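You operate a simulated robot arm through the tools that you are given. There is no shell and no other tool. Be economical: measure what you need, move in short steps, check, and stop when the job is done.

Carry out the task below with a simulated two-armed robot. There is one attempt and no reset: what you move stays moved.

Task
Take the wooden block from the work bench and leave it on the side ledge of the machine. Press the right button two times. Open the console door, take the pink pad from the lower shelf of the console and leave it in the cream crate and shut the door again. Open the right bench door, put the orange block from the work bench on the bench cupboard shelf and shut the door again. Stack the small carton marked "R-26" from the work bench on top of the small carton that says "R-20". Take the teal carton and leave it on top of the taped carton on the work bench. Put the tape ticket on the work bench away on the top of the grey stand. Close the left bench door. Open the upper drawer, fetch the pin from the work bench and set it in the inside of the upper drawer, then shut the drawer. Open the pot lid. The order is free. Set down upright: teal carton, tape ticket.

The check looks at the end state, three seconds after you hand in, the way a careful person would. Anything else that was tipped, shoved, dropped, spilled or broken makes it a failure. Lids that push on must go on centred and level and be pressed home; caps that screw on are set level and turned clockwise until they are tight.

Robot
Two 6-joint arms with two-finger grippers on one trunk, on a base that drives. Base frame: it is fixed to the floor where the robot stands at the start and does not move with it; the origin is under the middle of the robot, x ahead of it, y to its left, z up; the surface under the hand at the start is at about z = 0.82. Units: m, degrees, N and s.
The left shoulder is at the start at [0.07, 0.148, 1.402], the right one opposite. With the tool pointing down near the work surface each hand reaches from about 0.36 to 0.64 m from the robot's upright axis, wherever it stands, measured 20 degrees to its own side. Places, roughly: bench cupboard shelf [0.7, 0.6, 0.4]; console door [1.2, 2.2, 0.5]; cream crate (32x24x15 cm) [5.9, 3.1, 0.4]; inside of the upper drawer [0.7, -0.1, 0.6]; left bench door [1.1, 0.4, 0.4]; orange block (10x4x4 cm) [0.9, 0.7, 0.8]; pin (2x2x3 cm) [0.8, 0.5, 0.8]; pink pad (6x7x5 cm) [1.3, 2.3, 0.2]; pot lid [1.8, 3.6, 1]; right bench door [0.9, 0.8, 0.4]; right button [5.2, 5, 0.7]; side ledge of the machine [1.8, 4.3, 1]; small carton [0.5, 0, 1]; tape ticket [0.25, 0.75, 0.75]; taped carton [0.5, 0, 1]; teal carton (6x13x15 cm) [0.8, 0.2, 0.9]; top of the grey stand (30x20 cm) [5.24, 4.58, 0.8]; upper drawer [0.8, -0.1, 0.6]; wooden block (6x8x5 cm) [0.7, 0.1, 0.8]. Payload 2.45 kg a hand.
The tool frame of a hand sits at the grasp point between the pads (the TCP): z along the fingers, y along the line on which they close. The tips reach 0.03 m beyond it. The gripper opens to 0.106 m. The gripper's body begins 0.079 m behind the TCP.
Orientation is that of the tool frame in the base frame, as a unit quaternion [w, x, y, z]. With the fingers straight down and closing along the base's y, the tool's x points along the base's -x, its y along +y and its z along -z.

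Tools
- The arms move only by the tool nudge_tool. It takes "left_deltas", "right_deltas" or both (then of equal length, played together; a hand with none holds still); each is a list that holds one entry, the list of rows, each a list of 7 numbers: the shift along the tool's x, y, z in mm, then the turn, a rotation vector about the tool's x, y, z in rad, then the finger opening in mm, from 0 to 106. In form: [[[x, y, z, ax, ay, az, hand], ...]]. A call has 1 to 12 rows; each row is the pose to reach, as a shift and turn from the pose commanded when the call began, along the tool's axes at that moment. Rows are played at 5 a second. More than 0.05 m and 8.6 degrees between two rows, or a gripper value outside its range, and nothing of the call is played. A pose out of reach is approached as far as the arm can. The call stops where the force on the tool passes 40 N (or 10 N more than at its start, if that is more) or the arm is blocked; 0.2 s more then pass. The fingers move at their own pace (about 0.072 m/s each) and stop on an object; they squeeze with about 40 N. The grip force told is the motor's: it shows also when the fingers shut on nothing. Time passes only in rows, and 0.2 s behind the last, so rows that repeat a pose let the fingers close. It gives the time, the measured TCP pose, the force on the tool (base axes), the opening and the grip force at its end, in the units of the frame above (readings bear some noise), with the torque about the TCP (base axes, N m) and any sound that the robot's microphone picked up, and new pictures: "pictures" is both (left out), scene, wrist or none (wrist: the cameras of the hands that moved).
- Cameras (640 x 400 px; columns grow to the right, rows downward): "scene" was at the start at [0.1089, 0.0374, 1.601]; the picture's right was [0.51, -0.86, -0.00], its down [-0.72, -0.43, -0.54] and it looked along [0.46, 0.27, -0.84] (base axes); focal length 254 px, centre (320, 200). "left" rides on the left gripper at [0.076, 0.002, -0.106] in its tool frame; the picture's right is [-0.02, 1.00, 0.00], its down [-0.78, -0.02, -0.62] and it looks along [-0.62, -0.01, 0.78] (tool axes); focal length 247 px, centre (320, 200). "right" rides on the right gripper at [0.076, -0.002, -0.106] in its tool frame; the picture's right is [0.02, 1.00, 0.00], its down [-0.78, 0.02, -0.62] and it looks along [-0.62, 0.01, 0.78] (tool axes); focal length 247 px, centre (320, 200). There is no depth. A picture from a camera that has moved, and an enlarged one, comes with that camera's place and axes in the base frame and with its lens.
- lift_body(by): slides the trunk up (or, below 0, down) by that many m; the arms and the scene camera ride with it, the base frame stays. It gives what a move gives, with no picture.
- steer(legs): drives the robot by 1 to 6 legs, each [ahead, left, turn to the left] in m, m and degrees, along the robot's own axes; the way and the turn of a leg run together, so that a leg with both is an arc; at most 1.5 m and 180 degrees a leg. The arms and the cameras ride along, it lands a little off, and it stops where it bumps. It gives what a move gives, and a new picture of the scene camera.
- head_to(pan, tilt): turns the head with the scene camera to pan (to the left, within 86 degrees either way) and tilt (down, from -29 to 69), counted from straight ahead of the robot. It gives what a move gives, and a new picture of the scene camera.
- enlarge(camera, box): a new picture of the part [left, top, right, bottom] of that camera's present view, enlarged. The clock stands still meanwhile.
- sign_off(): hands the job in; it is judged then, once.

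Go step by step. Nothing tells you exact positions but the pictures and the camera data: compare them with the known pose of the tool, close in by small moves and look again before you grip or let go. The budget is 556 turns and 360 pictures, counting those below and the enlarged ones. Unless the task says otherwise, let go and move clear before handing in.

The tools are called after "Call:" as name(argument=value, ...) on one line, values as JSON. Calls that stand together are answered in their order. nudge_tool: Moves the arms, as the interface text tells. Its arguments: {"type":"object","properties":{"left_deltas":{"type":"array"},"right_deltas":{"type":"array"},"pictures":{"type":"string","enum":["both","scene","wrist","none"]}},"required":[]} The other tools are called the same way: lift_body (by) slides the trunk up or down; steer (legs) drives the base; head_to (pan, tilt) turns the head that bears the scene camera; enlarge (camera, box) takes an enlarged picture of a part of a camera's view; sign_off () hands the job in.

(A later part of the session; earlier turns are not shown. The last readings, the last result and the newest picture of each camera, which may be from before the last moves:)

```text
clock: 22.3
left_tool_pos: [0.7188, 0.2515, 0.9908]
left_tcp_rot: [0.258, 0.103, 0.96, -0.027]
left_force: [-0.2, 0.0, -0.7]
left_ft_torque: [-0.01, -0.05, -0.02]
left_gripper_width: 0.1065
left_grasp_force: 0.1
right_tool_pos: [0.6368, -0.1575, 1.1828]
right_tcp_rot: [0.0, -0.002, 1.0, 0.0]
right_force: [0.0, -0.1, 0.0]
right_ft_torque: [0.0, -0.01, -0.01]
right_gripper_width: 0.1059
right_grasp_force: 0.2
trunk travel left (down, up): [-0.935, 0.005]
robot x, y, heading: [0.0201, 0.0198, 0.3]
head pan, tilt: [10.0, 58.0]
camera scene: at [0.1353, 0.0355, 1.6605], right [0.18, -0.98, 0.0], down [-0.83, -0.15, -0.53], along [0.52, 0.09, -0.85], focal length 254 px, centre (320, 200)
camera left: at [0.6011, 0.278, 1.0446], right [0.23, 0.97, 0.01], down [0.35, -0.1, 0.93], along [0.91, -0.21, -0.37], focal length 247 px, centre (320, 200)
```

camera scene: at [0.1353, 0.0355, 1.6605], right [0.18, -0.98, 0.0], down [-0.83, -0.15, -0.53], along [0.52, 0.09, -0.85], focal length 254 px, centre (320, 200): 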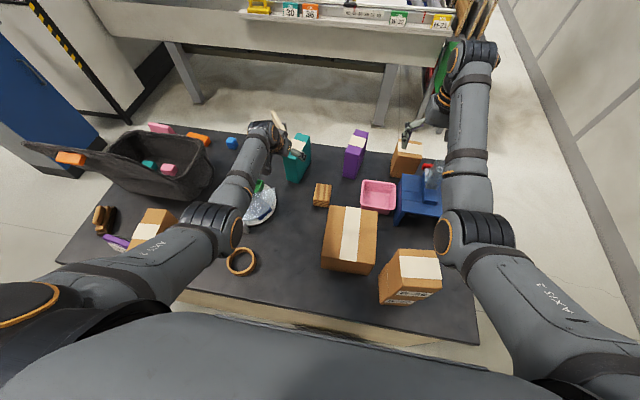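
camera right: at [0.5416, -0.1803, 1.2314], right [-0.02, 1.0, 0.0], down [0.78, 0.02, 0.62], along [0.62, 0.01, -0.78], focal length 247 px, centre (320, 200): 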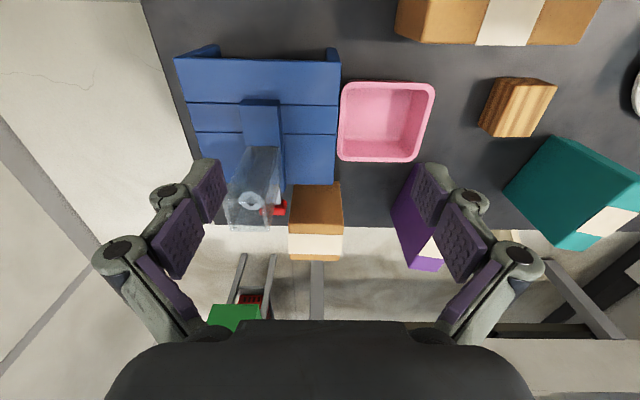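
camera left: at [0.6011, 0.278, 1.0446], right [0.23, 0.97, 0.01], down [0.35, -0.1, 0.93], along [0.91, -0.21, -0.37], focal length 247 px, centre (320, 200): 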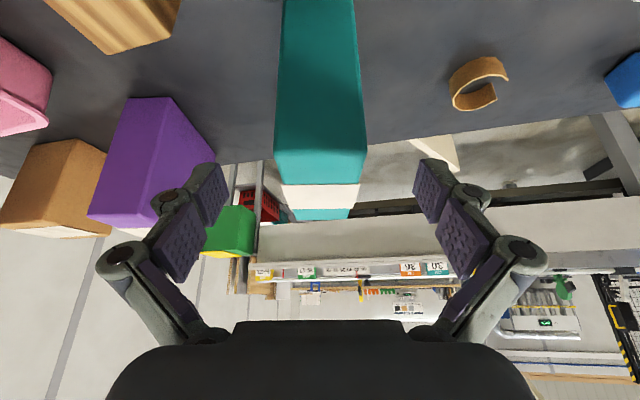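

The carton is centred between the fingers; I advance along the fingers.

Call:
nudge_tool(left_deltas=[[[0, 0, 30, 0, 0, 0, 106], [0, 0, 55, 0, 0, 0, 106], [0, 0, 78, 0, 0, 0, 106], [0, 0, 78, 0, 0, 0, 106]]])

```text
clock: 23.3
left_tool_pos: [0.7244, 0.2465, 0.9493]
left_tcp_rot: [0.257, 0.104, 0.96, -0.026]
left_force: [-0.1, -0.1, 0.1]
left_ft_torque: [-0.03, 0.04, -0.02]
left_gripper_width: 0.1062
left_grasp_force: 0.0
left hand out of reach, approached as far as the arm can: row 2, 3, 4
right_tool_pos: [0.6369, -0.1563, 1.1838]
right_tcp_rot: [0.0, -0.001, 1.0, 0.001]
right_force: [-0.7, -0.6, -0.1]
right_ft_torque: [0.02, -0.01, 0.02]
right_gripper_width: 0.106
right_grasp_force: 0.1
trunk travel left (down, up): [-0.935, 0.005]
robot x, y, heading: [0.0183, 0.0231, 0.5]
head pan, tilt: [10.0, 58.0]
camera scene: at [0.1366, 0.0353, 1.6604], right [0.18, -0.98, 0.0], down [-0.84, -0.15, -0.53], along [0.52, 0.09, -0.85], focal length 254 px, centre (320, 200)
camera left: at [0.609, 0.2734, 1.0039], right [0.23, 0.97, 0.01], down [0.36, -0.1, 0.93], along [0.91, -0.21, -0.37], focal length 247 px, centre (320, 200)
```

scene: 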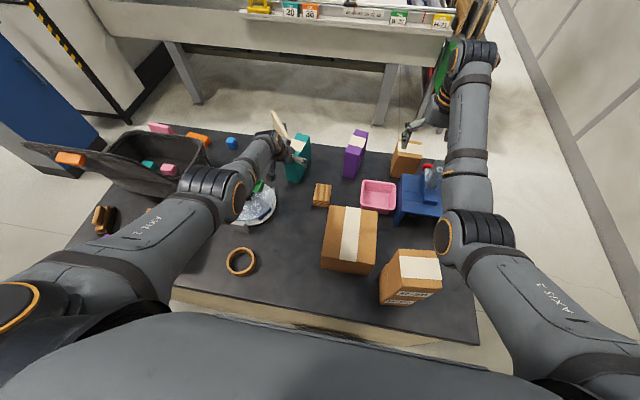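
left: 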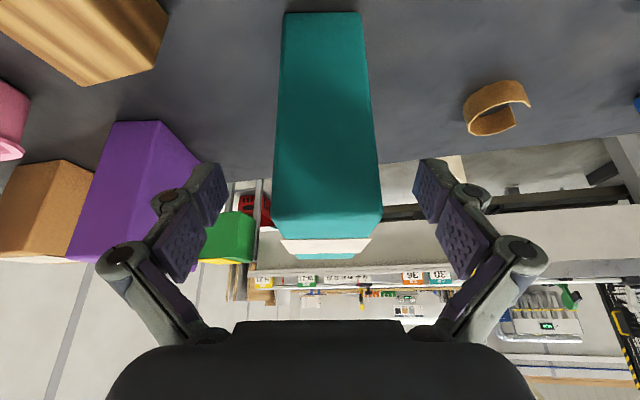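

Reach is at its limit; lowering the trunk a little gives more.

Call:
lift_body(by=-0.05)

Call:
nudge_tool(left_deltas=[[[-15, 0, -25, 0, 0, 0, 106], [-25, 0, -40, 0, 0, 0, 106], [-25, 0, -40, 0, 0, 0, 106]]], pictures="none")

Call:
lift_body(by=-0.05)

```text
clock: 24.2
left_tool_pos: [0.7243, 0.2468, 0.8999]
left_tcp_rot: [0.257, 0.104, 0.96, -0.027]
left_force: [-1.1, 0.1, 0.6]
left_ft_torque: [0.03, -0.02, -0.01]
left_gripper_width: 0.1061
left_grasp_force: 0.1
right_tool_pos: [0.6367, -0.156, 1.1332]
right_tcp_rot: [0.001, -0.002, 1.0, 0.0]
right_force: [-0.2, -0.5, 0.0]
right_ft_torque: [0.02, 0.01, -0.01]
right_gripper_width: 0.1059
right_grasp_force: 0.1
trunk travel left (down, up): [-0.885, 0.055]
robot x, y, heading: [0.0173, 0.0232, 0.2]
head pan, tilt: [10.0, 58.0]
```

```text
clock: 25.0
left_tool_pos: [0.7256, 0.2476, 0.9471]
left_tcp_rot: [0.257, 0.102, 0.961, -0.026]
left_force: [0.3, 0.0, -0.2]
left_ft_torque: [-0.02, -0.02, 0.0]
left_gripper_width: 0.1061
left_grasp_force: 0.0
right_tool_pos: [0.6378, -0.1576, 1.1323]
right_tcp_rot: [0.0, -0.002, 1.0, 0.0]
right_force: [-1.4, -0.5, 0.0]
right_ft_torque: [-0.01, 0.0, -0.04]
right_gripper_width: 0.1059
right_grasp_force: 0.1
trunk travel left (down, up): [-0.885, 0.055]
robot x, y, heading: [0.018, 0.0191, 0.3]
head pan, tilt: [10.0, 58.0]
```

```text
clock: 25.9
left_tool_pos: [0.7255, 0.2475, 0.8975]
left_tcp_rot: [0.257, 0.103, 0.96, -0.027]
left_force: [-0.1, -0.7, 0.3]
left_ft_torque: [-0.02, -0.01, 0.0]
left_gripper_width: 0.1062
left_grasp_force: 0.0
right_tool_pos: [0.6372, -0.1566, 1.0823]
right_tcp_rot: [0.0, -0.001, 1.0, 0.0]
right_force: [0.2, 0.2, -0.1]
right_ft_torque: [-0.01, -0.04, 0.01]
right_gripper_width: 0.106
right_grasp_force: 0.1
trunk travel left (down, up): [-0.835, 0.105]
robot x, y, heading: [0.0146, 0.0221, 0.3]
head pan, tilt: [10.0, 58.0]
```

Call:
nudge_tool(left_deltas=[[[-11, 0, -19, 0, 0, 0, 106], [-25, 1, -12, 0, 0, 0, 106], [-40, 3, -4, 0, 0, 0, 106], [-40, 3, -4, 0, 0, 0, 106]]])

```text
clock: 26.9
left_tool_pos: [0.7575, 0.2417, 0.921]
left_tcp_rot: [0.258, 0.103, 0.96, -0.027]
left_force: [0.7, 0.2, 0.5]
left_ft_torque: [0.04, -0.02, -0.02]
left_gripper_width: 0.1059
left_grasp_force: 0.0
right_tool_pos: [0.6355, -0.1565, 1.0832]
right_tcp_rot: [0.001, -0.002, 1.0, 0.001]
right_force: [0.2, 0.2, 0.0]
right_ft_torque: [0.0, -0.02, -0.01]
right_gripper_width: 0.1059
right_grasp_force: 0.0
trunk travel left (down, up): [-0.835, 0.105]
robot x, y, heading: [0.0183, 0.0209, 0.5]
head pan, tilt: [10.0, 58.0]
camera scene: at [0.1349, 0.0357, 1.5605], right [0.18, -0.98, 0.0], down [-0.83, -0.15, -0.53], along [0.52, 0.09, -0.85], focal length 254 px, centre (320, 200)
camera left: at [0.6418, 0.2699, 0.9756], right [0.23, 0.97, 0.01], down [0.35, -0.1, 0.93], along [0.91, -0.21, -0.37], focal length 247 px, centre (320, 200)
```

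scene: 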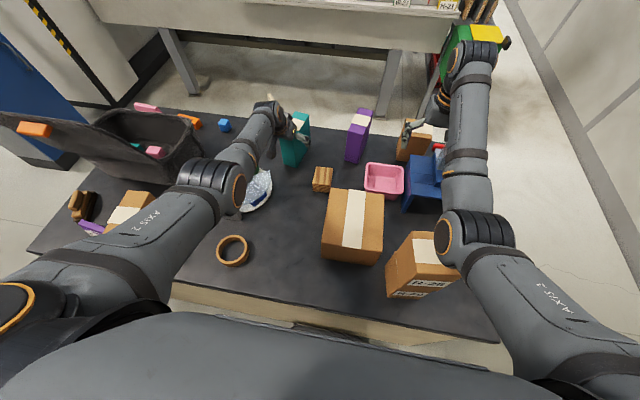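
left: 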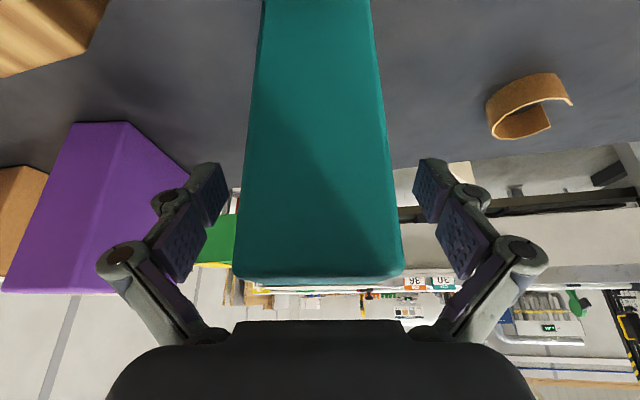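

Grip the teal carton and check.

Call:
nudge_tool(left_deltas=[[[0, 0, 0, 0, 0, 0, 45], [0, 0, 0, 0, 0, 0, 45], [0, 0, 0, 0, 0, 0, 45], [0, 0, 0, 0, 0, 0, 45]]], pictures="none")

Call:
lift_body(by=0.1)

Call:
head_to(pan=0, tilt=50)

```text
clock: 27.9
left_tool_pos: [0.7592, 0.2429, 0.922]
left_tcp_rot: [0.257, 0.103, 0.961, -0.027]
left_force: [-1.1, -0.8, 0.4]
left_ft_torque: [-0.15, 0.28, 0.06]
left_gripper_width: 0.0548
left_grasp_force: 40.2
right_tool_pos: [0.6376, -0.1582, 1.0831]
right_tcp_rot: [0.0, -0.001, 1.0, 0.0]
right_force: [0.0, 0.3, 0.8]
right_ft_torque: [0.0, -0.01, -0.03]
right_gripper_width: 0.106
right_grasp_force: 0.0
trunk travel left (down, up): [-0.835, 0.105]
robot x, y, heading: [0.0197, 0.0212, 0.3]
head pan, tilt: [10.0, 58.0]
```

```text
clock: 29.2
left_tool_pos: [0.7586, 0.2438, 1.0209]
left_tcp_rot: [0.258, 0.103, 0.96, -0.027]
left_force: [0.6, -0.1, -3.0]
left_ft_torque: [0.04, 0.05, -0.03]
left_gripper_width: 0.0544
left_grasp_force: 39.8
right_tool_pos: [0.6367, -0.1564, 1.1828]
right_tcp_rot: [0.0, -0.002, 1.0, -0.001]
right_force: [-0.3, -0.6, -0.7]
right_ft_torque: [0.02, 0.02, 0.02]
right_gripper_width: 0.106
right_grasp_force: 0.1
trunk travel left (down, up): [-0.935, 0.005]
robot x, y, heading: [0.0197, 0.0235, 0.2]
head pan, tilt: [10.0, 58.0]
```

```text
clock: 30.0
left_tool_pos: [0.7604, 0.2426, 1.0221]
left_tcp_rot: [0.258, 0.103, 0.96, -0.027]
left_force: [-0.2, 0.2, -3.5]
left_ft_torque: [0.01, 0.07, 0.0]
left_gripper_width: 0.0547
left_grasp_force: 40.2
right_tool_pos: [0.6373, -0.1557, 1.1831]
right_tcp_rot: [0.0, -0.001, 1.0, 0.0]
right_force: [-0.8, 0.2, -0.4]
right_ft_torque: [0.02, 0.01, -0.03]
right_gripper_width: 0.1059
right_grasp_force: 0.0
trunk travel left (down, up): [-0.935, 0.005]
robot x, y, heading: [0.019, 0.0206, 0.3]
head pan, tilt: [0.0, 50.0]
camera scene: at [0.1459, 0.0237, 1.6705], right [0.0, -1.0, 0.0], down [-0.77, 0.0, -0.64], along [0.64, 0.0, -0.77], focal length 254 px, centre (320, 200)
```

scene: 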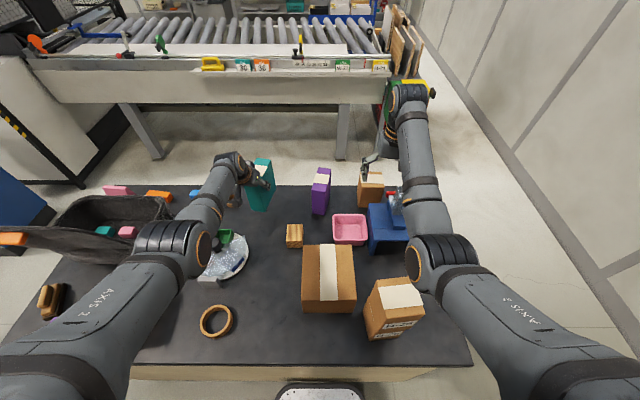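

Held well. I raise and retract the teal carton, keeping its attitude.

Call:
nudge_tool(left_deltas=[[[14, -5, -24, 0, 0, 0, 45], [30, -10, -48, 0, 0, 0, 45], [45, -16, -72, 0, 0, 0, 45], [62, -22, -98, 0, 0, 0, 45], [80, -28, -122, 0, 0, 0, 45], [80, -28, -122, 0, 0, 0, 45]]], pictures="scene")

```text
clock: 31.4
left_tool_pos: [0.627, 0.2438, 1.0867]
left_tcp_rot: [0.257, 0.103, 0.961, -0.027]
left_force: [0.1, 0.1, -3.4]
left_ft_torque: [0.03, 0.08, 0.01]
left_gripper_width: 0.0546
left_grasp_force: 40.0
right_tool_pos: [0.6377, -0.157, 1.1836]
right_tcp_rot: [0.0, -0.002, 1.0, 0.0]
right_force: [-0.6, 0.2, -0.5]
right_ft_torque: [-0.02, 0.02, 0.01]
right_gripper_width: 0.1058
right_grasp_force: 0.1
trunk travel left (down, up): [-0.935, 0.005]
robot x, y, heading: [0.0197, 0.024, 0.4]
head pan, tilt: [0.0, 50.0]
camera scene: at [0.1465, 0.0237, 1.6705], right [0.0, -1.0, 0.0], down [-0.77, 0.0, -0.64], along [0.64, 0.0, -0.77], focal length 254 px, centre (320, 200)
```

scene: 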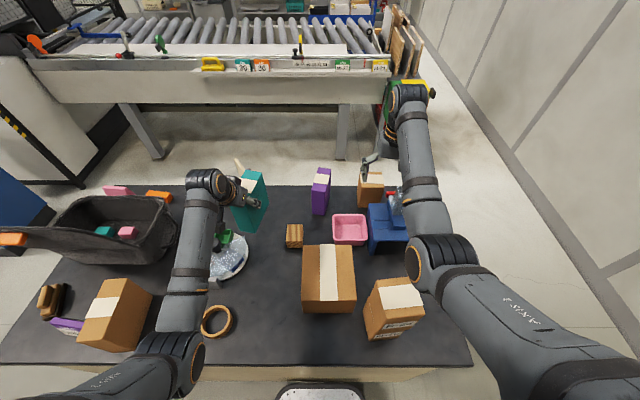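

Call:
steer(legs=[[-0.17, -0.233, 0]])

Call:
enlarge(camera="left", box=[0, 0, 640, 400])

```text
clock: 33.3
left_tool_pos: [0.4584, 0.0153, 1.0855]
left_tcp_rot: [0.257, 0.102, 0.961, -0.027]
left_force: [-0.1, -0.5, -4.1]
left_ft_torque: [0.0, 0.04, -0.01]
left_gripper_width: 0.0545
left_grasp_force: 39.9
right_tool_pos: [0.4687, -0.3848, 1.1833]
right_tcp_rot: [-0.001, -0.002, 1.0, 0.0]
right_force: [-0.4, 0.1, 0.8]
right_ft_torque: [-0.06, 0.02, 0.0]
right_gripper_width: 0.106
right_grasp_force: 0.0
trunk travel left (down, up): [-0.935, 0.005]
robot x, y, heading: [-0.1506, -0.2066, 0.4]
head pan, tilt: [0.0, 50.0]
camera scene: at [-0.0217, -0.2035, 1.6704], right [0.0, -1.0, 0.0], down [-0.77, 0.0, -0.64], along [0.64, 0.0, -0.77], focal length 254 px, centre (320, 200)
```

scene: 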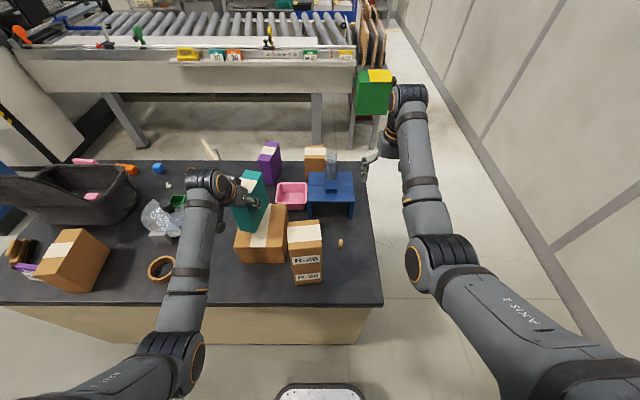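

```text
1.00 times, centred on (320, 200) of left (not enlarged: the box is as wide or as high as the picture)
camera zoom: at [0.3422, 0.0422, 1.1406], right [0.23, 0.97, 0.01], down [0.36, -0.09, 0.93], along [0.91, -0.21, -0.37], focal length 247 px, centre (320, 200)
```

zoom: 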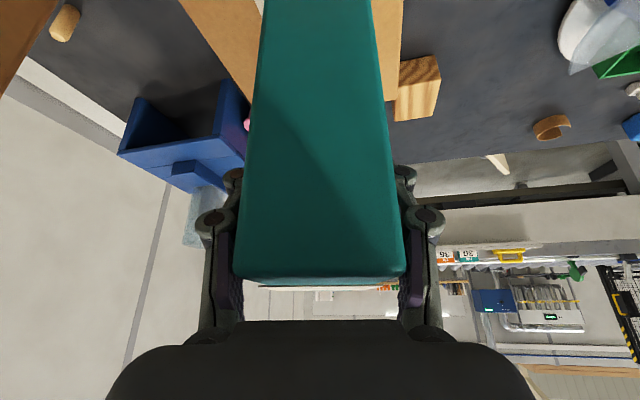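

Call:
nudge_tool(left_deltas=[[[2, -10, 0, 0, 0, 0, 45], [8, -10, 12, 0, 0, 0, 45], [15, -10, 24, 0, 0, 0, 45], [15, -10, 24, 0, 0, 0, 45]]], pictures="none")

Call:
enlarge(camera="scene", box=[180, 130, 350, 290])

```text
clock: 34.3
left_tool_pos: [0.4537, 0.0035, 1.0596]
left_tcp_rot: [0.258, 0.103, 0.96, -0.027]
left_force: [-0.3, 0.1, -2.3]
left_ft_torque: [0.0, 0.08, 0.03]
left_gripper_width: 0.0546
left_grasp_force: 40.2
right_tool_pos: [0.4691, -0.3855, 1.1835]
right_tcp_rot: [-0.001, -0.001, 1.0, 0.001]
right_force: [-0.1, 0.0, -0.5]
right_ft_torque: [-0.01, 0.04, -0.04]
right_gripper_width: 0.1061
right_grasp_force: 0.1
trunk travel left (down, up): [-0.935, 0.005]
robot x, y, heading: [-0.1522, -0.2058, 0.3]
head pan, tilt: [0.0, 50.0]
```

```text
2.50 times, centred on (265, 210) of scene
camera zoom: at [-0.024, -0.2063, 1.6707], right [0.0, -1.0, 0.0], down [-0.77, 0.0, -0.64], along [0.64, 0.0, -0.77], focal length 636 px, centre (458, 175)
```

zoom: 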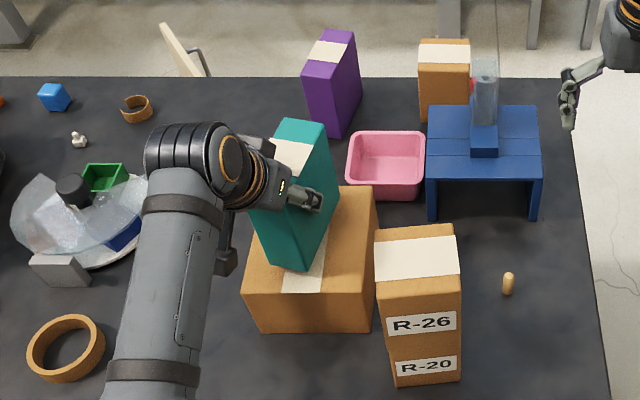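

Call:
nudge_tool(left_deltas=[[[3, 0, 5, 0, 0, 0, 45], [4, 0, 7, 0, 0, 0, 45], [5, 0, 9, 0, 0, 0, 45], [6, 0, 10, 0, 0, 0, 45]]], pictures="none")

```text
clock: 35.3
left_tool_pos: [0.4535, 0.006, 1.0471]
left_tcp_rot: [0.258, 0.103, 0.96, -0.027]
left_force: [-0.7, 0.8, -3.5]
left_ft_torque: [-0.02, 0.04, -0.02]
left_gripper_width: 0.0547
left_grasp_force: 40.4
right_tool_pos: [0.4683, -0.386, 1.1836]
right_tcp_rot: [0.0, -0.002, 1.0, 0.0]
right_force: [-0.1, -0.1, -1.0]
right_ft_torque: [-0.01, -0.01, 0.0]
right_gripper_width: 0.1057
right_grasp_force: 0.0
trunk travel left (down, up): [-0.935, 0.005]
robot x, y, heading: [-0.1482, -0.2094, 0.1]
head pan, tilt: [0.0, 50.0]
```

Call:
nudge_tool(left_deltas=[[[1, 0, 2, 0, 0, 0, 45], [2, 0, 3, 0, 0, 0, 45], [3, 0, 5, 0, 0, 0, 45]]], pictures="none")

```text
clock: 36.1
left_tool_pos: [0.4543, 0.0052, 1.0414]
left_tcp_rot: [0.258, 0.104, 0.96, -0.027]
left_force: [0.4, 1.0, -0.7]
left_ft_torque: [0.07, 0.11, 0.0]
left_gripper_width: 0.0543
left_grasp_force: 40.0
right_tool_pos: [0.4675, -0.3859, 1.1833]
right_tcp_rot: [0.0, -0.001, 1.0, -0.001]
right_force: [-0.3, -0.2, -1.0]
right_ft_torque: [0.02, -0.02, -0.04]
right_gripper_width: 0.1062
right_grasp_force: 0.0
trunk travel left (down, up): [-0.935, 0.005]
robot x, y, heading: [-0.1506, -0.2125, 0.4]
head pan, tilt: [0.0, 50.0]
```

Call:
nudge_tool(left_deltas=[[[0.5, 0, 1, 0, 0, 0, 45], [1, 0, 1.5, 0, 0, 0, 45]]], pictures="none")

Call:
enlarge(camera="scene", box=[180, 130, 350, 290])

```text
clock: 36.7
left_tool_pos: [0.4546, 0.005, 1.0427]
left_tcp_rot: [0.26, 0.104, 0.96, -0.026]
left_force: [1.3, 2.1, 10.0]
left_ft_torque: [-0.01, 0.47, -0.05]
left_gripper_width: 0.0546
left_grasp_force: 39.7
right_tool_pos: [0.4668, -0.3855, 1.1832]
right_tcp_rot: [0.001, -0.002, 1.0, 0.0]
right_force: [0.9, -0.1, 0.1]
right_ft_torque: [0.0, -0.01, 0.01]
right_gripper_width: 0.1058
right_grasp_force: 0.1
trunk travel left (down, up): [-0.935, 0.005]
robot x, y, heading: [-0.1482, -0.2106, -0.1]
head pan, tilt: [0.0, 50.0]
```

```text
2.50 times, centred on (265, 210) of scene
camera zoom: at [-0.0255, -0.2062, 1.671], right [0.0, -1.0, 0.0], down [-0.77, 0.0, -0.64], along [0.64, 0.0, -0.77], focal length 636 px, centre (458, 175)
```

zoom: 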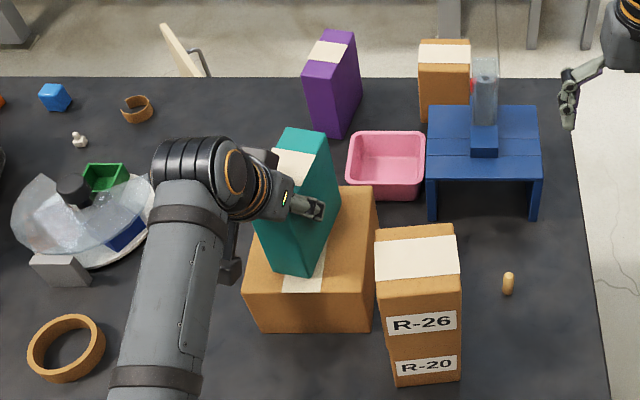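

Rested. Release and back off along the fingers.

Call:
nudge_tool(left_deltas=[[[0, 0, 0, 0, 0, 0, 90], [0, 0, 0, 0, 0, 0, 90], [0, 0, 0, 0, 0, 0, 90], [0, 0, -20, 0, 0, 0, 90], [0, 0, -45, 0, 0, 0, 90], [0, 0, -70, 0, 0, 0, 90], [0, 0, -100, 0, 0, 0, 90]]])

```text
clock: 38.3
left_tool_pos: [0.4043, 0.0149, 1.1254]
left_tcp_rot: [0.257, 0.103, 0.961, -0.026]
left_force: [0.2, -0.3, -0.5]
left_ft_torque: [0.04, -0.02, 0.02]
left_gripper_width: 0.0899
left_grasp_force: 0.0
right_tool_pos: [0.4671, -0.3865, 1.1834]
right_tcp_rot: [0.001, -0.002, 1.0, 0.0]
right_force: [0.5, 0.1, -0.2]
right_ft_torque: [-0.03, 0.01, 0.0]
right_gripper_width: 0.106
right_grasp_force: 0.1
trunk travel left (down, up): [-0.935, 0.005]
robot x, y, heading: [-0.1509, -0.209, 0.2]
head pan, tilt: [0.0, 50.0]
camera scene: at [-0.0249, -0.2056, 1.6707], right [0.0, -1.0, 0.0], down [-0.77, 0.0, -0.64], along [0.64, 0.0, -0.77], focal length 254 px, centre (320, 200)
camera left: at [0.2877, 0.0421, 1.1806], right [0.23, 0.97, 0.01], down [0.36, -0.1, 0.93], along [0.91, -0.21, -0.37], focal length 247 px, centre (320, 200)
```

scene: 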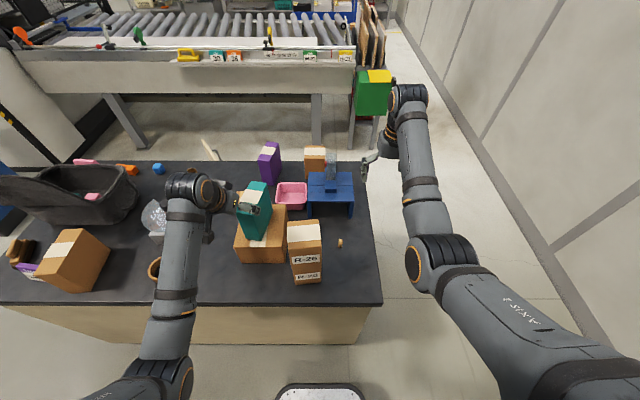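
left: 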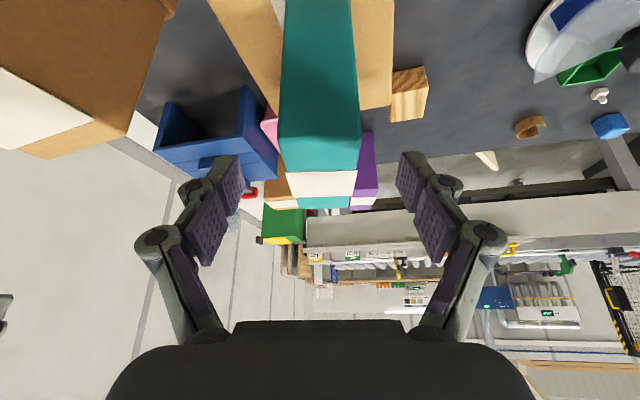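

Teal carton stands on the taped carton. I back away, straighten the left hand, and verify.

Call:
steer(legs=[[-0.2, 0, 0]])

Call:
nudge_tool(left_deltas=[[[0, 0, 0, 0, 0.13, 0, 90], [0, 0, 0, 0, 0.26, 0, 90], [0, 0, 0, 0, 0.39, 0, 90], [0, 0, 0, 0, 0.52, 0, 90], [0, 0, 0, 0, 0.52, 0, 90]]], pictures="scene")

Call:
enlarge(camera="scene", box=[180, 110, 400, 270])

```text
clock: 40.0
left_tool_pos: [0.2067, 0.0151, 1.1243]
left_tcp_rot: [0.255, 0.103, 0.961, -0.026]
left_force: [-0.9, -0.1, -0.7]
left_ft_torque: [-0.02, 0.01, -0.03]
left_gripper_width: 0.0901
left_grasp_force: 0.0
right_tool_pos: [0.2681, -0.3856, 1.181]
right_tcp_rot: [-0.002, -0.002, 1.0, 0.0]
right_force: [0.9, 0.0, -0.3]
right_ft_torque: [-0.01, 0.01, 0.02]
right_gripper_width: 0.1059
right_grasp_force: 0.0
trunk travel left (down, up): [-0.935, 0.005]
robot x, y, heading: [-0.3522, -0.2098, 0.1]
head pan, tilt: [0.0, 50.0]
camera scene: at [-0.2215, -0.2066, 1.6702], right [0.0, -1.0, 0.0], down [-0.77, 0.0, -0.64], along [0.64, 0.0, -0.77], focal length 254 px, centre (320, 200)
```

scene: 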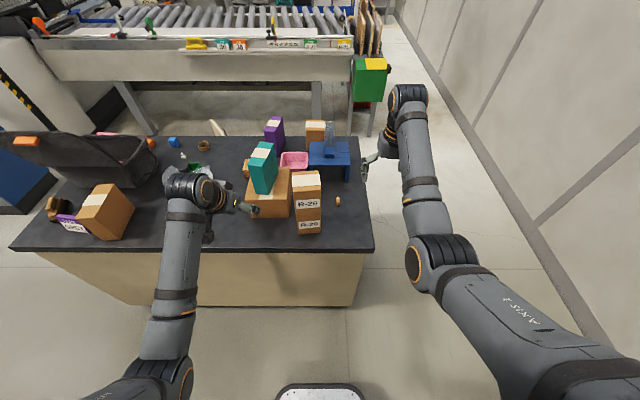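

```text
clock: 41.1
left_tool_pos: [0.206, 0.0136, 1.1212]
left_tcp_rot: [0.001, 0.106, 0.994, 0.0]
left_force: [-0.7, 0.0, 0.1]
left_ft_torque: [0.0, 0.02, 0.02]
left_gripper_width: 0.0901
left_grasp_force: 0.1
left hand out of reach, approached as far as the arm can: row 4, 5
right_tool_pos: [0.2674, -0.3869, 1.1836]
right_tcp_rot: [0.0, -0.002, 1.0, -0.001]
right_force: [-0.2, -0.5, 0.2]
right_ft_torque: [-0.01, -0.03, 0.01]
right_gripper_width: 0.106
right_grasp_force: 0.0
trunk travel left (down, up): [-0.935, 0.005]
robot x, y, heading: [-0.3534, -0.2109, 0.3]
head pan, tilt: [0.0, 50.0]
camera scene: at [-0.2255, -0.2065, 1.6706], right [0.0, -1.0, 0.0], down [-0.77, 0.0, -0.64], along [0.64, 0.0, -0.77], focal length 254 px, centre (320, 200)
```

scene: 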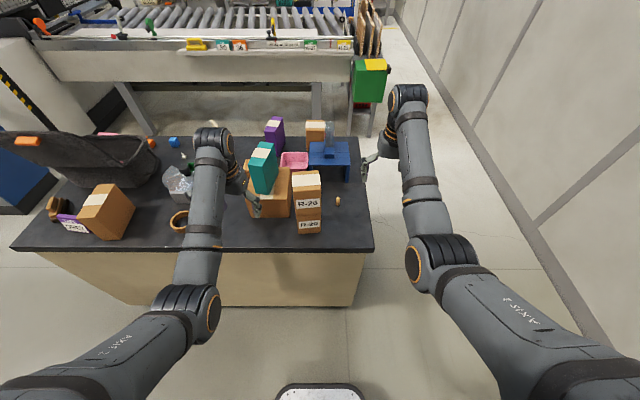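

```text
2.50 times, centred on (290, 190) of scene
camera zoom: at [-0.2255, -0.2065, 1.6706], right [0.0, -1.0, 0.0], down [-0.77, 0.0, -0.64], along [0.64, 0.0, -0.77], focal length 636 px, centre (395, 225)
```

zoom: 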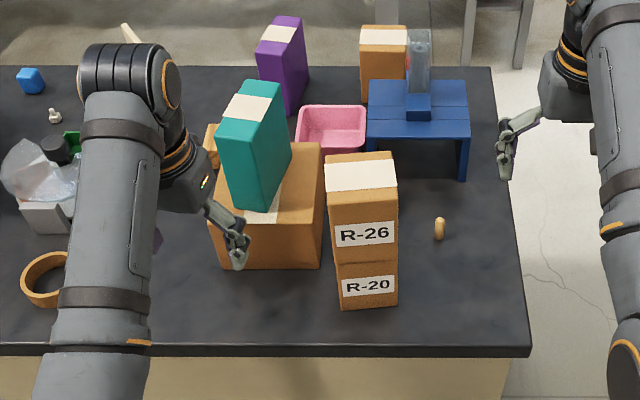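

Both stacks look right. Now I drive round the right end of the bench to its front (far) side, turning to face it.

Call:
steer(legs=[[0, -0.9, 0], [0.95, 0, 0], [0, 0, -175]])

Call:
head_to(pan=-45, tilt=35)

```text
clock: 53.5
left_tool_pos: [1.0457, -1.4845, 1.1266]
left_tcp_rot: [0.009, 0.599, 0.801, -0.006]
left_force: [-0.6, -0.3, -0.5]
left_ft_torque: [0.04, -0.03, 0.0]
left_gripper_width: 0.0898
left_grasp_force: 0.0
right_tool_pos: [0.7354, -1.7175, 1.1927]
right_tcp_rot: [0.005, 0.496, 0.868, 0.009]
right_force: [15.6, 58.7, 11.2]
right_ft_torque: [-7.99, 1.67, 1.25]
right_gripper_width: 0.1061
right_grasp_force: 0.0
trunk travel left (down, up): [-0.935, 0.005]
robot x, y, heading: [0.5816, -1.1174, -61.4]
head pan, tilt: [0.0, 50.0]
stopped in leg 3: the force on the tool passed its limit at 104 N (the readings are from after the stop); the commanded pose is now the measured one
camera scene: at [0.6428, -1.2031, 1.6724], right [-0.88, -0.48, 0.01], down [-0.37, 0.66, -0.65], along [0.31, -0.57, -0.76], focal length 254 px, centre (320, 200)
```

scene: 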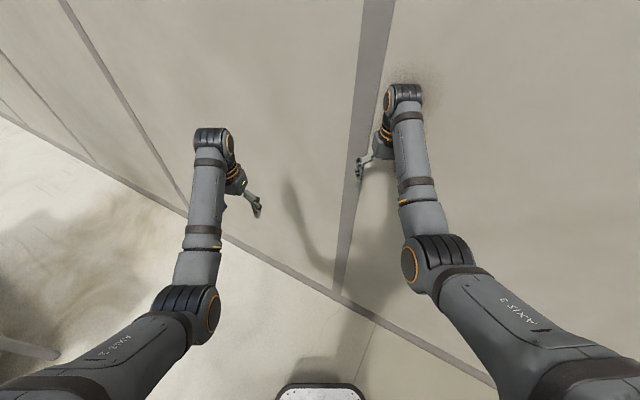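

```text
clock: 54.6
left_tool_pos: [1.049, -1.4833, 1.1269]
left_tcp_rot: [0.007, 0.599, 0.801, -0.008]
left_force: [0.5, 0.7, -0.3]
left_ft_torque: [-0.01, -0.01, -0.01]
left_gripper_width: 0.09
left_grasp_force: 0.0
right_tool_pos: [0.7356, -1.7183, 1.1936]
right_tcp_rot: [0.004, 0.501, 0.866, 0.004]
right_force: [12.4, 58.5, 15.6]
right_ft_torque: [-7.62, 1.24, 1.1]
right_gripper_width: 0.1058
right_grasp_force: 0.1
trunk travel left (down, up): [-0.935, 0.005]
robot x, y, heading: [0.5833, -1.1174, -61.3]
head pan, tilt: [-45.0, 35.0]
camera scene: at [0.5863, -1.2169, 1.6945], right [-0.96, 0.28, 0.0], down [0.16, 0.54, -0.83], along [-0.23, -0.8, -0.56], focal length 254 px, centre (320, 200)
```

scene: 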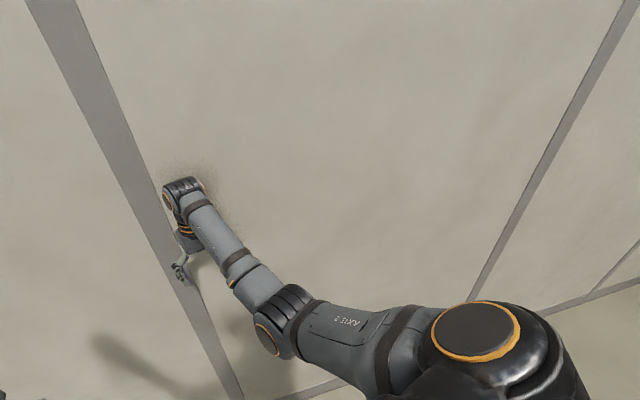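

The wall is nearer than I thought and the right wrist touched it; I back off and finish the turn with more room.

Call:
steer(legs=[[-0.27, 0, 0], [0, 0, -118]])

```text
clock: 61.4
left_tool_pos: [-0.0971, -1.1236, 1.1222]
left_tcp_rot: [0.002, 0.996, -0.09, -0.003]
left_force: [0.3, 0.3, 0.0]
left_ft_torque: [0.01, 0.0, 0.01]
left_gripper_width: 0.0902
left_grasp_force: 0.0
right_tool_pos: [-0.1666, -0.734, 1.1813]
right_tcp_rot: [0.008, 1.0, 0.026, 0.006]
right_force: [0.1, 0.0, -0.6]
right_ft_torque: [0.0, -0.02, -0.03]
right_gripper_width: 0.1062
right_grasp_force: 0.0
trunk travel left (down, up): [-0.935, 0.005]
robot x, y, heading: [0.4507, -0.8846, -178.1]
head pan, tilt: [-45.0, 35.0]
camera scene: at [0.3386, -0.8227, 1.6924], right [0.68, 0.73, 0.0], down [0.42, -0.39, -0.82], along [-0.6, 0.56, -0.57], focal length 254 px, centre (320, 200)
```

scene: 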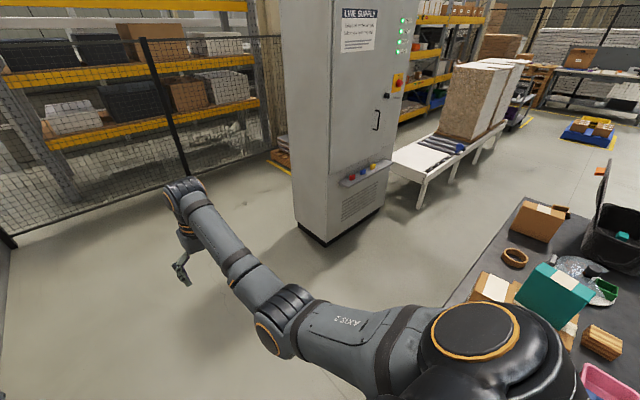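

Call:
steer(legs=[[0, 0, -2], [-0.97, 0, 0]])

Call:
head_to(pan=-60, tilt=30)

```text
clock: 66.8
left_tool_pos: [0.8634, -1.1046, 1.1199]
left_tcp_rot: [0.001, 0.994, -0.111, -0.002]
left_force: [-0.1, 0.1, 0.0]
left_ft_torque: [0.01, -0.05, 0.0]
left_gripper_width: 0.0898
left_grasp_force: 0.0
right_tool_pos: [0.811, -0.7111, 1.1812]
right_tcp_rot: [0.008, 1.0, 0.004, 0.007]
right_force: [-0.1, 0.7, -0.2]
right_ft_torque: [-0.02, -0.04, -0.02]
right_gripper_width: 0.1058
right_grasp_force: 0.1
trunk travel left (down, up): [-0.935, 0.005]
robot x, y, heading: [1.4262, -0.8847, 179.4]
head pan, tilt: [-45.0, 35.0]
camera scene: at [1.3105, -0.8221, 1.6923], right [0.71, 0.7, 0.0], down [0.4, -0.41, -0.82], along [-0.57, 0.58, -0.57], focal length 254 px, centre (320, 200)
```

scene: 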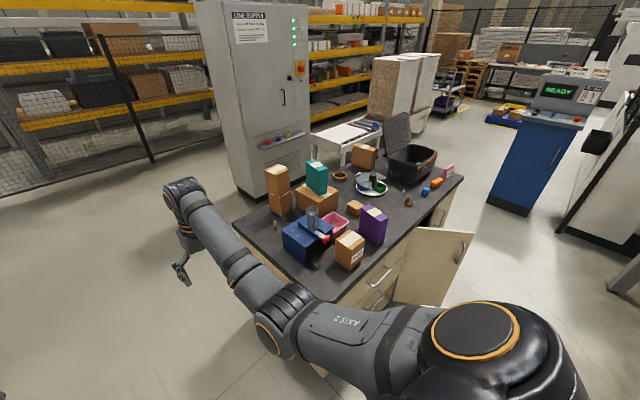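

```text
clock: 67.6
left_tool_pos: [0.8634, -1.1046, 1.1219]
left_tcp_rot: [0.001, 0.994, -0.111, -0.003]
left_force: [0.8, 0.6, -0.9]
left_ft_torque: [-0.01, 0.0, 0.01]
left_gripper_width: 0.0902
left_grasp_force: 0.0
right_tool_pos: [0.8122, -0.7117, 1.1838]
right_tcp_rot: [0.009, 1.0, 0.004, 0.006]
right_force: [-0.3, 0.5, -0.6]
right_ft_torque: [0.02, 0.0, 0.0]
right_gripper_width: 0.106
right_grasp_force: 0.1
trunk travel left (down, up): [-0.935, 0.005]
robot x, y, heading: [1.4275, -0.8893, 179.7]
head pan, tilt: [-60.0, 30.0]
camera scene: at [1.3292, -0.8063, 1.7002], right [0.87, 0.49, 0.0], down [0.25, -0.44, -0.87], along [-0.43, 0.75, -0.5], focal length 254 px, centre (320, 200)
```

scene: 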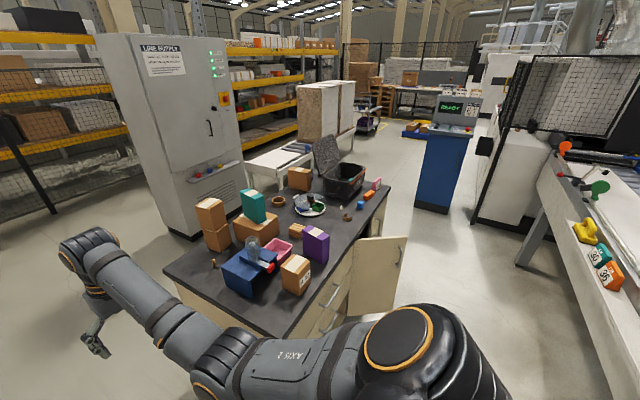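

Call:
enlarge(camera="scene", box=[260, 180, 460, 340])

```text
2.50 times, centred on (360, 260) of scene
camera zoom: at [1.3292, -0.8063, 1.7002], right [0.87, 0.49, 0.0], down [0.25, -0.44, -0.87], along [-0.43, 0.75, -0.5], focal length 636 px, centre (220, 50)
```

zoom: 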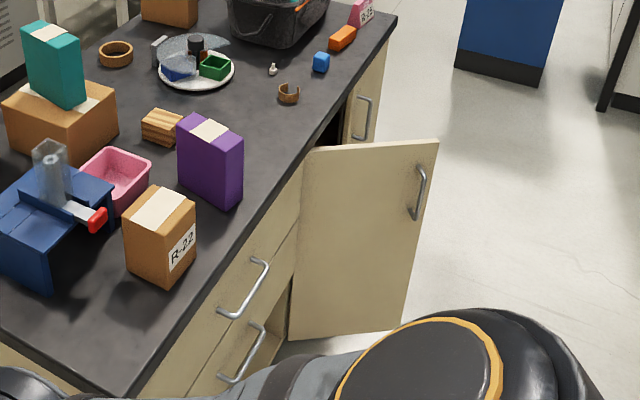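

The front side is clear: upper-drawer handle ≈ (0.96, −0.06, 0.69), left door open about 57° (hinge y≈0.3), cupboard behind. I back off a bit and slide along to face the cupboard's right part.

Call:
steer(legs=[[-0.12, 0, 0.5], [0, -0.9, 0], [0, -0.7, 0]])

Call:
head_to(pan=10, tilt=50)

```text
clock: 76.6
left_tool_pos: [0.991, 0.4968, 1.1215]
left_tcp_rot: [0.0, 0.993, -0.116, -0.003]
left_force: [0.0, 0.5, -0.8]
left_ft_torque: [0.01, 0.0, 0.0]
left_gripper_width: 0.0899
left_grasp_force: 0.0
right_tool_pos: [0.9427, 0.8903, 1.1825]
right_tcp_rot: [0.01, 1.0, 0.0, 0.006]
right_force: [0.1, -0.3, -0.3]
right_ft_torque: [0.03, 0.01, -0.03]
right_gripper_width: 0.106
right_grasp_force: 0.0
trunk travel left (down, up): [-0.935, 0.005]
robot x, y, heading: [1.5538, 0.7058, 179.2]
head pan, tilt: [-60.0, 30.0]
camera scene: at [1.4585, 0.79, 1.7003], right [0.87, 0.48, 0.0], down [0.24, -0.44, -0.87], along [-0.42, 0.76, -0.5], focal length 254 px, centre (320, 200)
```

scene: 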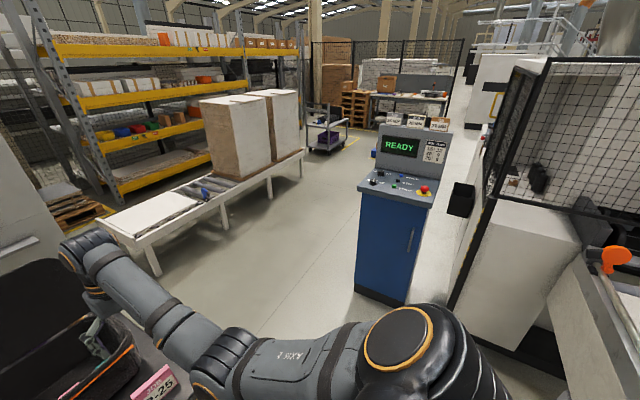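

```text
clock: 78.0
left_tool_pos: [0.9909, 0.4981, 1.1208]
left_tcp_rot: [0.001, 0.993, -0.116, -0.001]
left_force: [-0.8, 0.6, 0.1]
left_ft_torque: [0.0, -0.02, 0.0]
left_gripper_width: 0.0902
left_grasp_force: 0.1
right_tool_pos: [0.9426, 0.8902, 1.1822]
right_tcp_rot: [0.009, 1.0, 0.0, 0.007]
right_force: [-0.7, -0.8, 0.5]
right_ft_torque: [-0.03, 0.01, -0.07]
right_gripper_width: 0.1061
right_grasp_force: 0.1
trunk travel left (down, up): [-0.935, 0.005]
robot x, y, heading: [1.555, 0.7097, 178.7]
head pan, tilt: [10.0, 50.0]
camera scene: at [1.4262, 0.7007, 1.6707], right [-0.16, 0.99, 0.0], down [0.76, 0.12, -0.64], along [-0.63, -0.1, -0.77], focal length 254 px, centre (320, 200)
```

scene: 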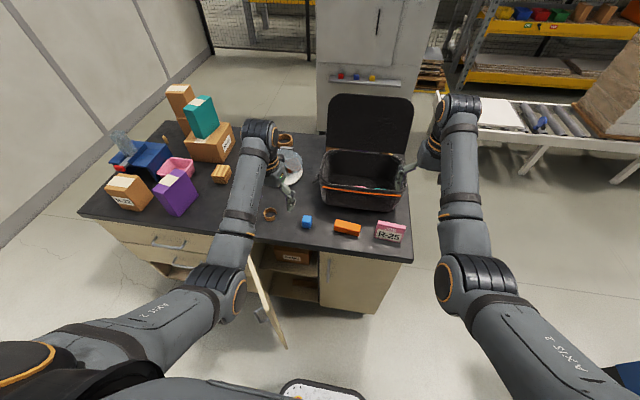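

Call:
enlarge(camera="scene", box=[220, 180, 430, 360])

Call:
enlarge(camera="left", box=[0, 0, 640, 400])

```text
2.22 times, centred on (325, 270) of scene
camera zoom: at [1.4262, 0.7007, 1.6707], right [-0.16, 0.99, 0.0], down [0.76, 0.12, -0.64], along [-0.63, -0.1, -0.77], focal length 565 px, centre (309, 44)
```

zoom: 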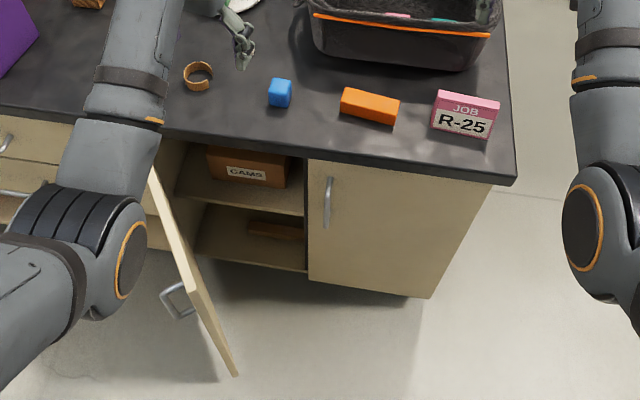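

```text
1.00 times, centred on (320, 200) of left (not enlarged: the box is as wide or as high as the picture)
camera zoom: at [1.0653, 0.4787, 1.2276], right [-0.25, -0.97, 0.0], down [-0.76, 0.2, 0.62], along [-0.61, 0.15, -0.78], focal length 247 px, centre (320, 200)
```

zoom: 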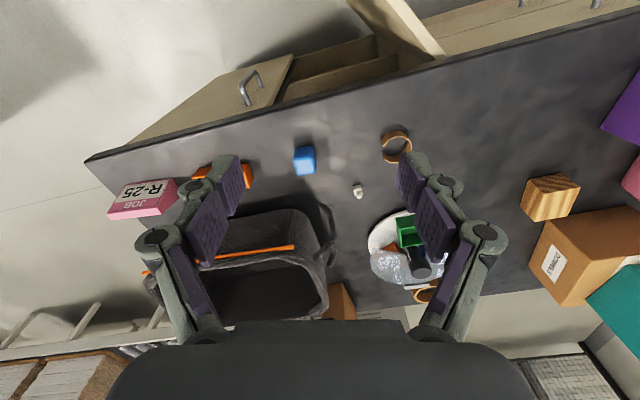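

There's a shelf (z≈0.42) with a CAMS box on its left part; the free part is behind the right door, so I do open it by its handle (≈(0.955, 0.66, 0.60)). I prepare: tilt the right hand forward 60°, tuck the left one.

Call:
nudge_tool(right_deltas=[[[10, 0, 0, 0, -0.13, 0, 106], [20, 0, 0, 0, -0.26, 0, 106], [30, 0, 0, 0, -0.39, 0, 106], [40, 0, 0, 0, -0.52, 0, 106], [50, 0, 0, 0, -0.65, 0, 106], [60, 0, 0, 0, -0.78, 0, 106], [70, 0, 0, 0, -0.91, 0, 106], [80, 0, 0, 0, -1.04, 0, 106], [80, 0, 0, 0, -1.04, 0, 80]]], left_deltas=[[[10, -10, 0, 0, 0, -0.04, 90], [20, -20, 0, 0, 0, -0.08, 90], [30, -30, 0, 0, 0, -0.12, 90], [40, -40, 0, 0, 0, -0.16, 90], [50, -50, 0, 0, 0, -0.2, 90], [60, -60, 0, 0, 0, -0.23, 90], [64, -70, 0, 0, 0, -0.23, 90], [64, -77, 0, 0, 0, -0.23, 90], [64, -77, 0, 0, 0, -0.23, 90]]])

Call:
steer(legs=[[0, 0.1, 1]])

```text
clock: 80.0
left_tool_pos: [1.0585, 0.5462, 1.0929]
left_tcp_rot: [0.024, 1.0, 0.006, -0.008]
left_force: [-0.3, 0.0, 0.6]
left_ft_torque: [0.01, -0.02, 0.01]
left_gripper_width: 0.09
left_grasp_force: 0.0
left hand out of reach, approached as far as the arm can: row 1, 2, 3, 4, 5, 6, 7, 8, 9
right_tool_pos: [1.0185, 0.9148, 1.1869]
right_tcp_rot: [-0.04, 0.866, 0.034, -0.498]
right_force: [0.2, -0.1, 0.1]
right_ft_torque: [0.01, -0.03, -0.01]
right_gripper_width: 0.0802
right_grasp_force: 0.0
trunk travel left (down, up): [-0.935, 0.005]
robot x, y, heading: [1.5505, 0.7097, 178.8]
head pan, tilt: [10.0, 50.0]
camera scene: at [1.4255, 0.7001, 1.6706], right [-0.16, 0.99, 0.0], down [0.76, 0.12, -0.64], along [-0.63, -0.1, -0.77], focal length 254 px, centre (320, 200)
camera right: at [1.149, 0.9212, 1.1767], right [0.03, -0.99, -0.12], down [0.14, -0.12, 0.98], along [-0.99, -0.05, 0.14], focal length 247 px, centre (320, 200)
camera left: at [1.1357, 0.5503, 1.1979], right [-0.01, -1.0, 0.05], down [-0.77, 0.04, 0.63], along [-0.63, -0.03, -0.77], focal length 247 px, centre (320, 200)
```

scene: 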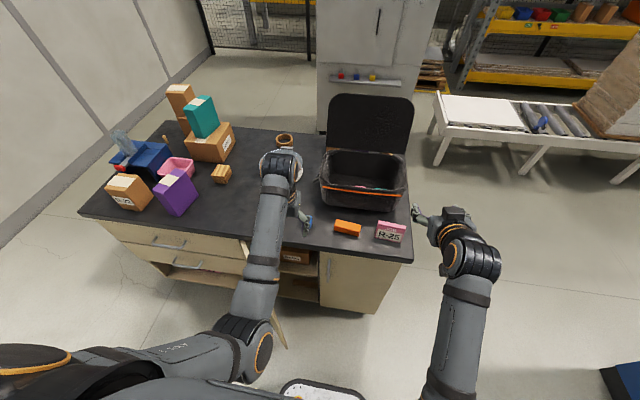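
right: 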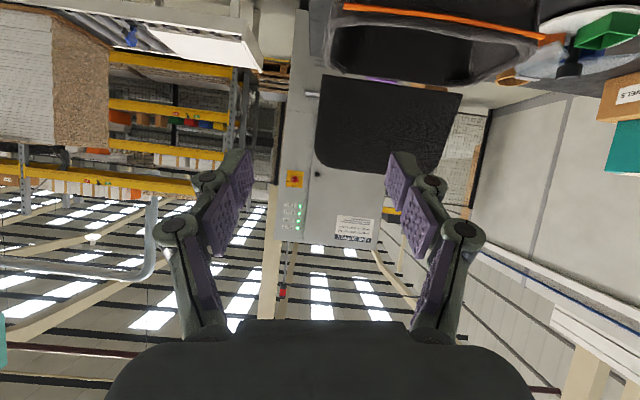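
left: 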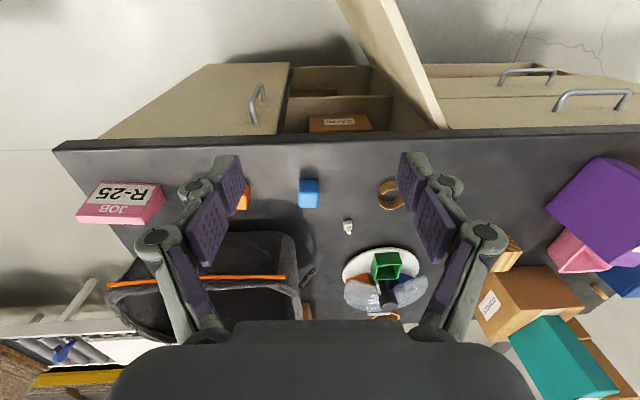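

```text
clock: 81.2
left_tool_pos: [1.0608, 0.4417, 1.0925]
left_tcp_rot: [0.025, 1.0, 0.014, -0.007]
left_force: [0.1, -0.3, 0.2]
left_ft_torque: [-0.04, 0.04, 0.01]
left_gripper_width: 0.09
left_grasp_force: 0.0
right_tool_pos: [1.017, 0.8104, 1.1828]
right_tcp_rot: [-0.036, 0.868, 0.041, -0.494]
right_force: [0.1, 0.5, 0.2]
right_ft_torque: [-0.02, 0.0, 0.02]
right_gripper_width: 0.08
right_grasp_force: 0.0
trunk travel left (down, up): [-0.935, 0.005]
robot x, y, heading: [1.5552, 0.6078, 180.2]
head pan, tilt: [10.0, 50.0]
camera scene: at [1.4257, 0.6033, 1.6707], right [-0.17, 0.99, 0.0], down [0.75, 0.13, -0.64], along [-0.63, -0.11, -0.77], focal length 254 px, centre (320, 200)
```

scene: 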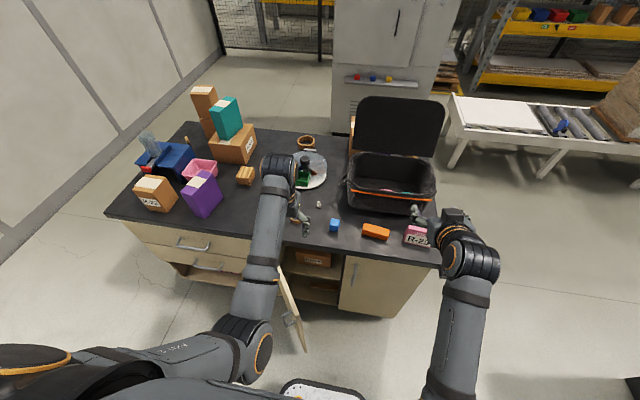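

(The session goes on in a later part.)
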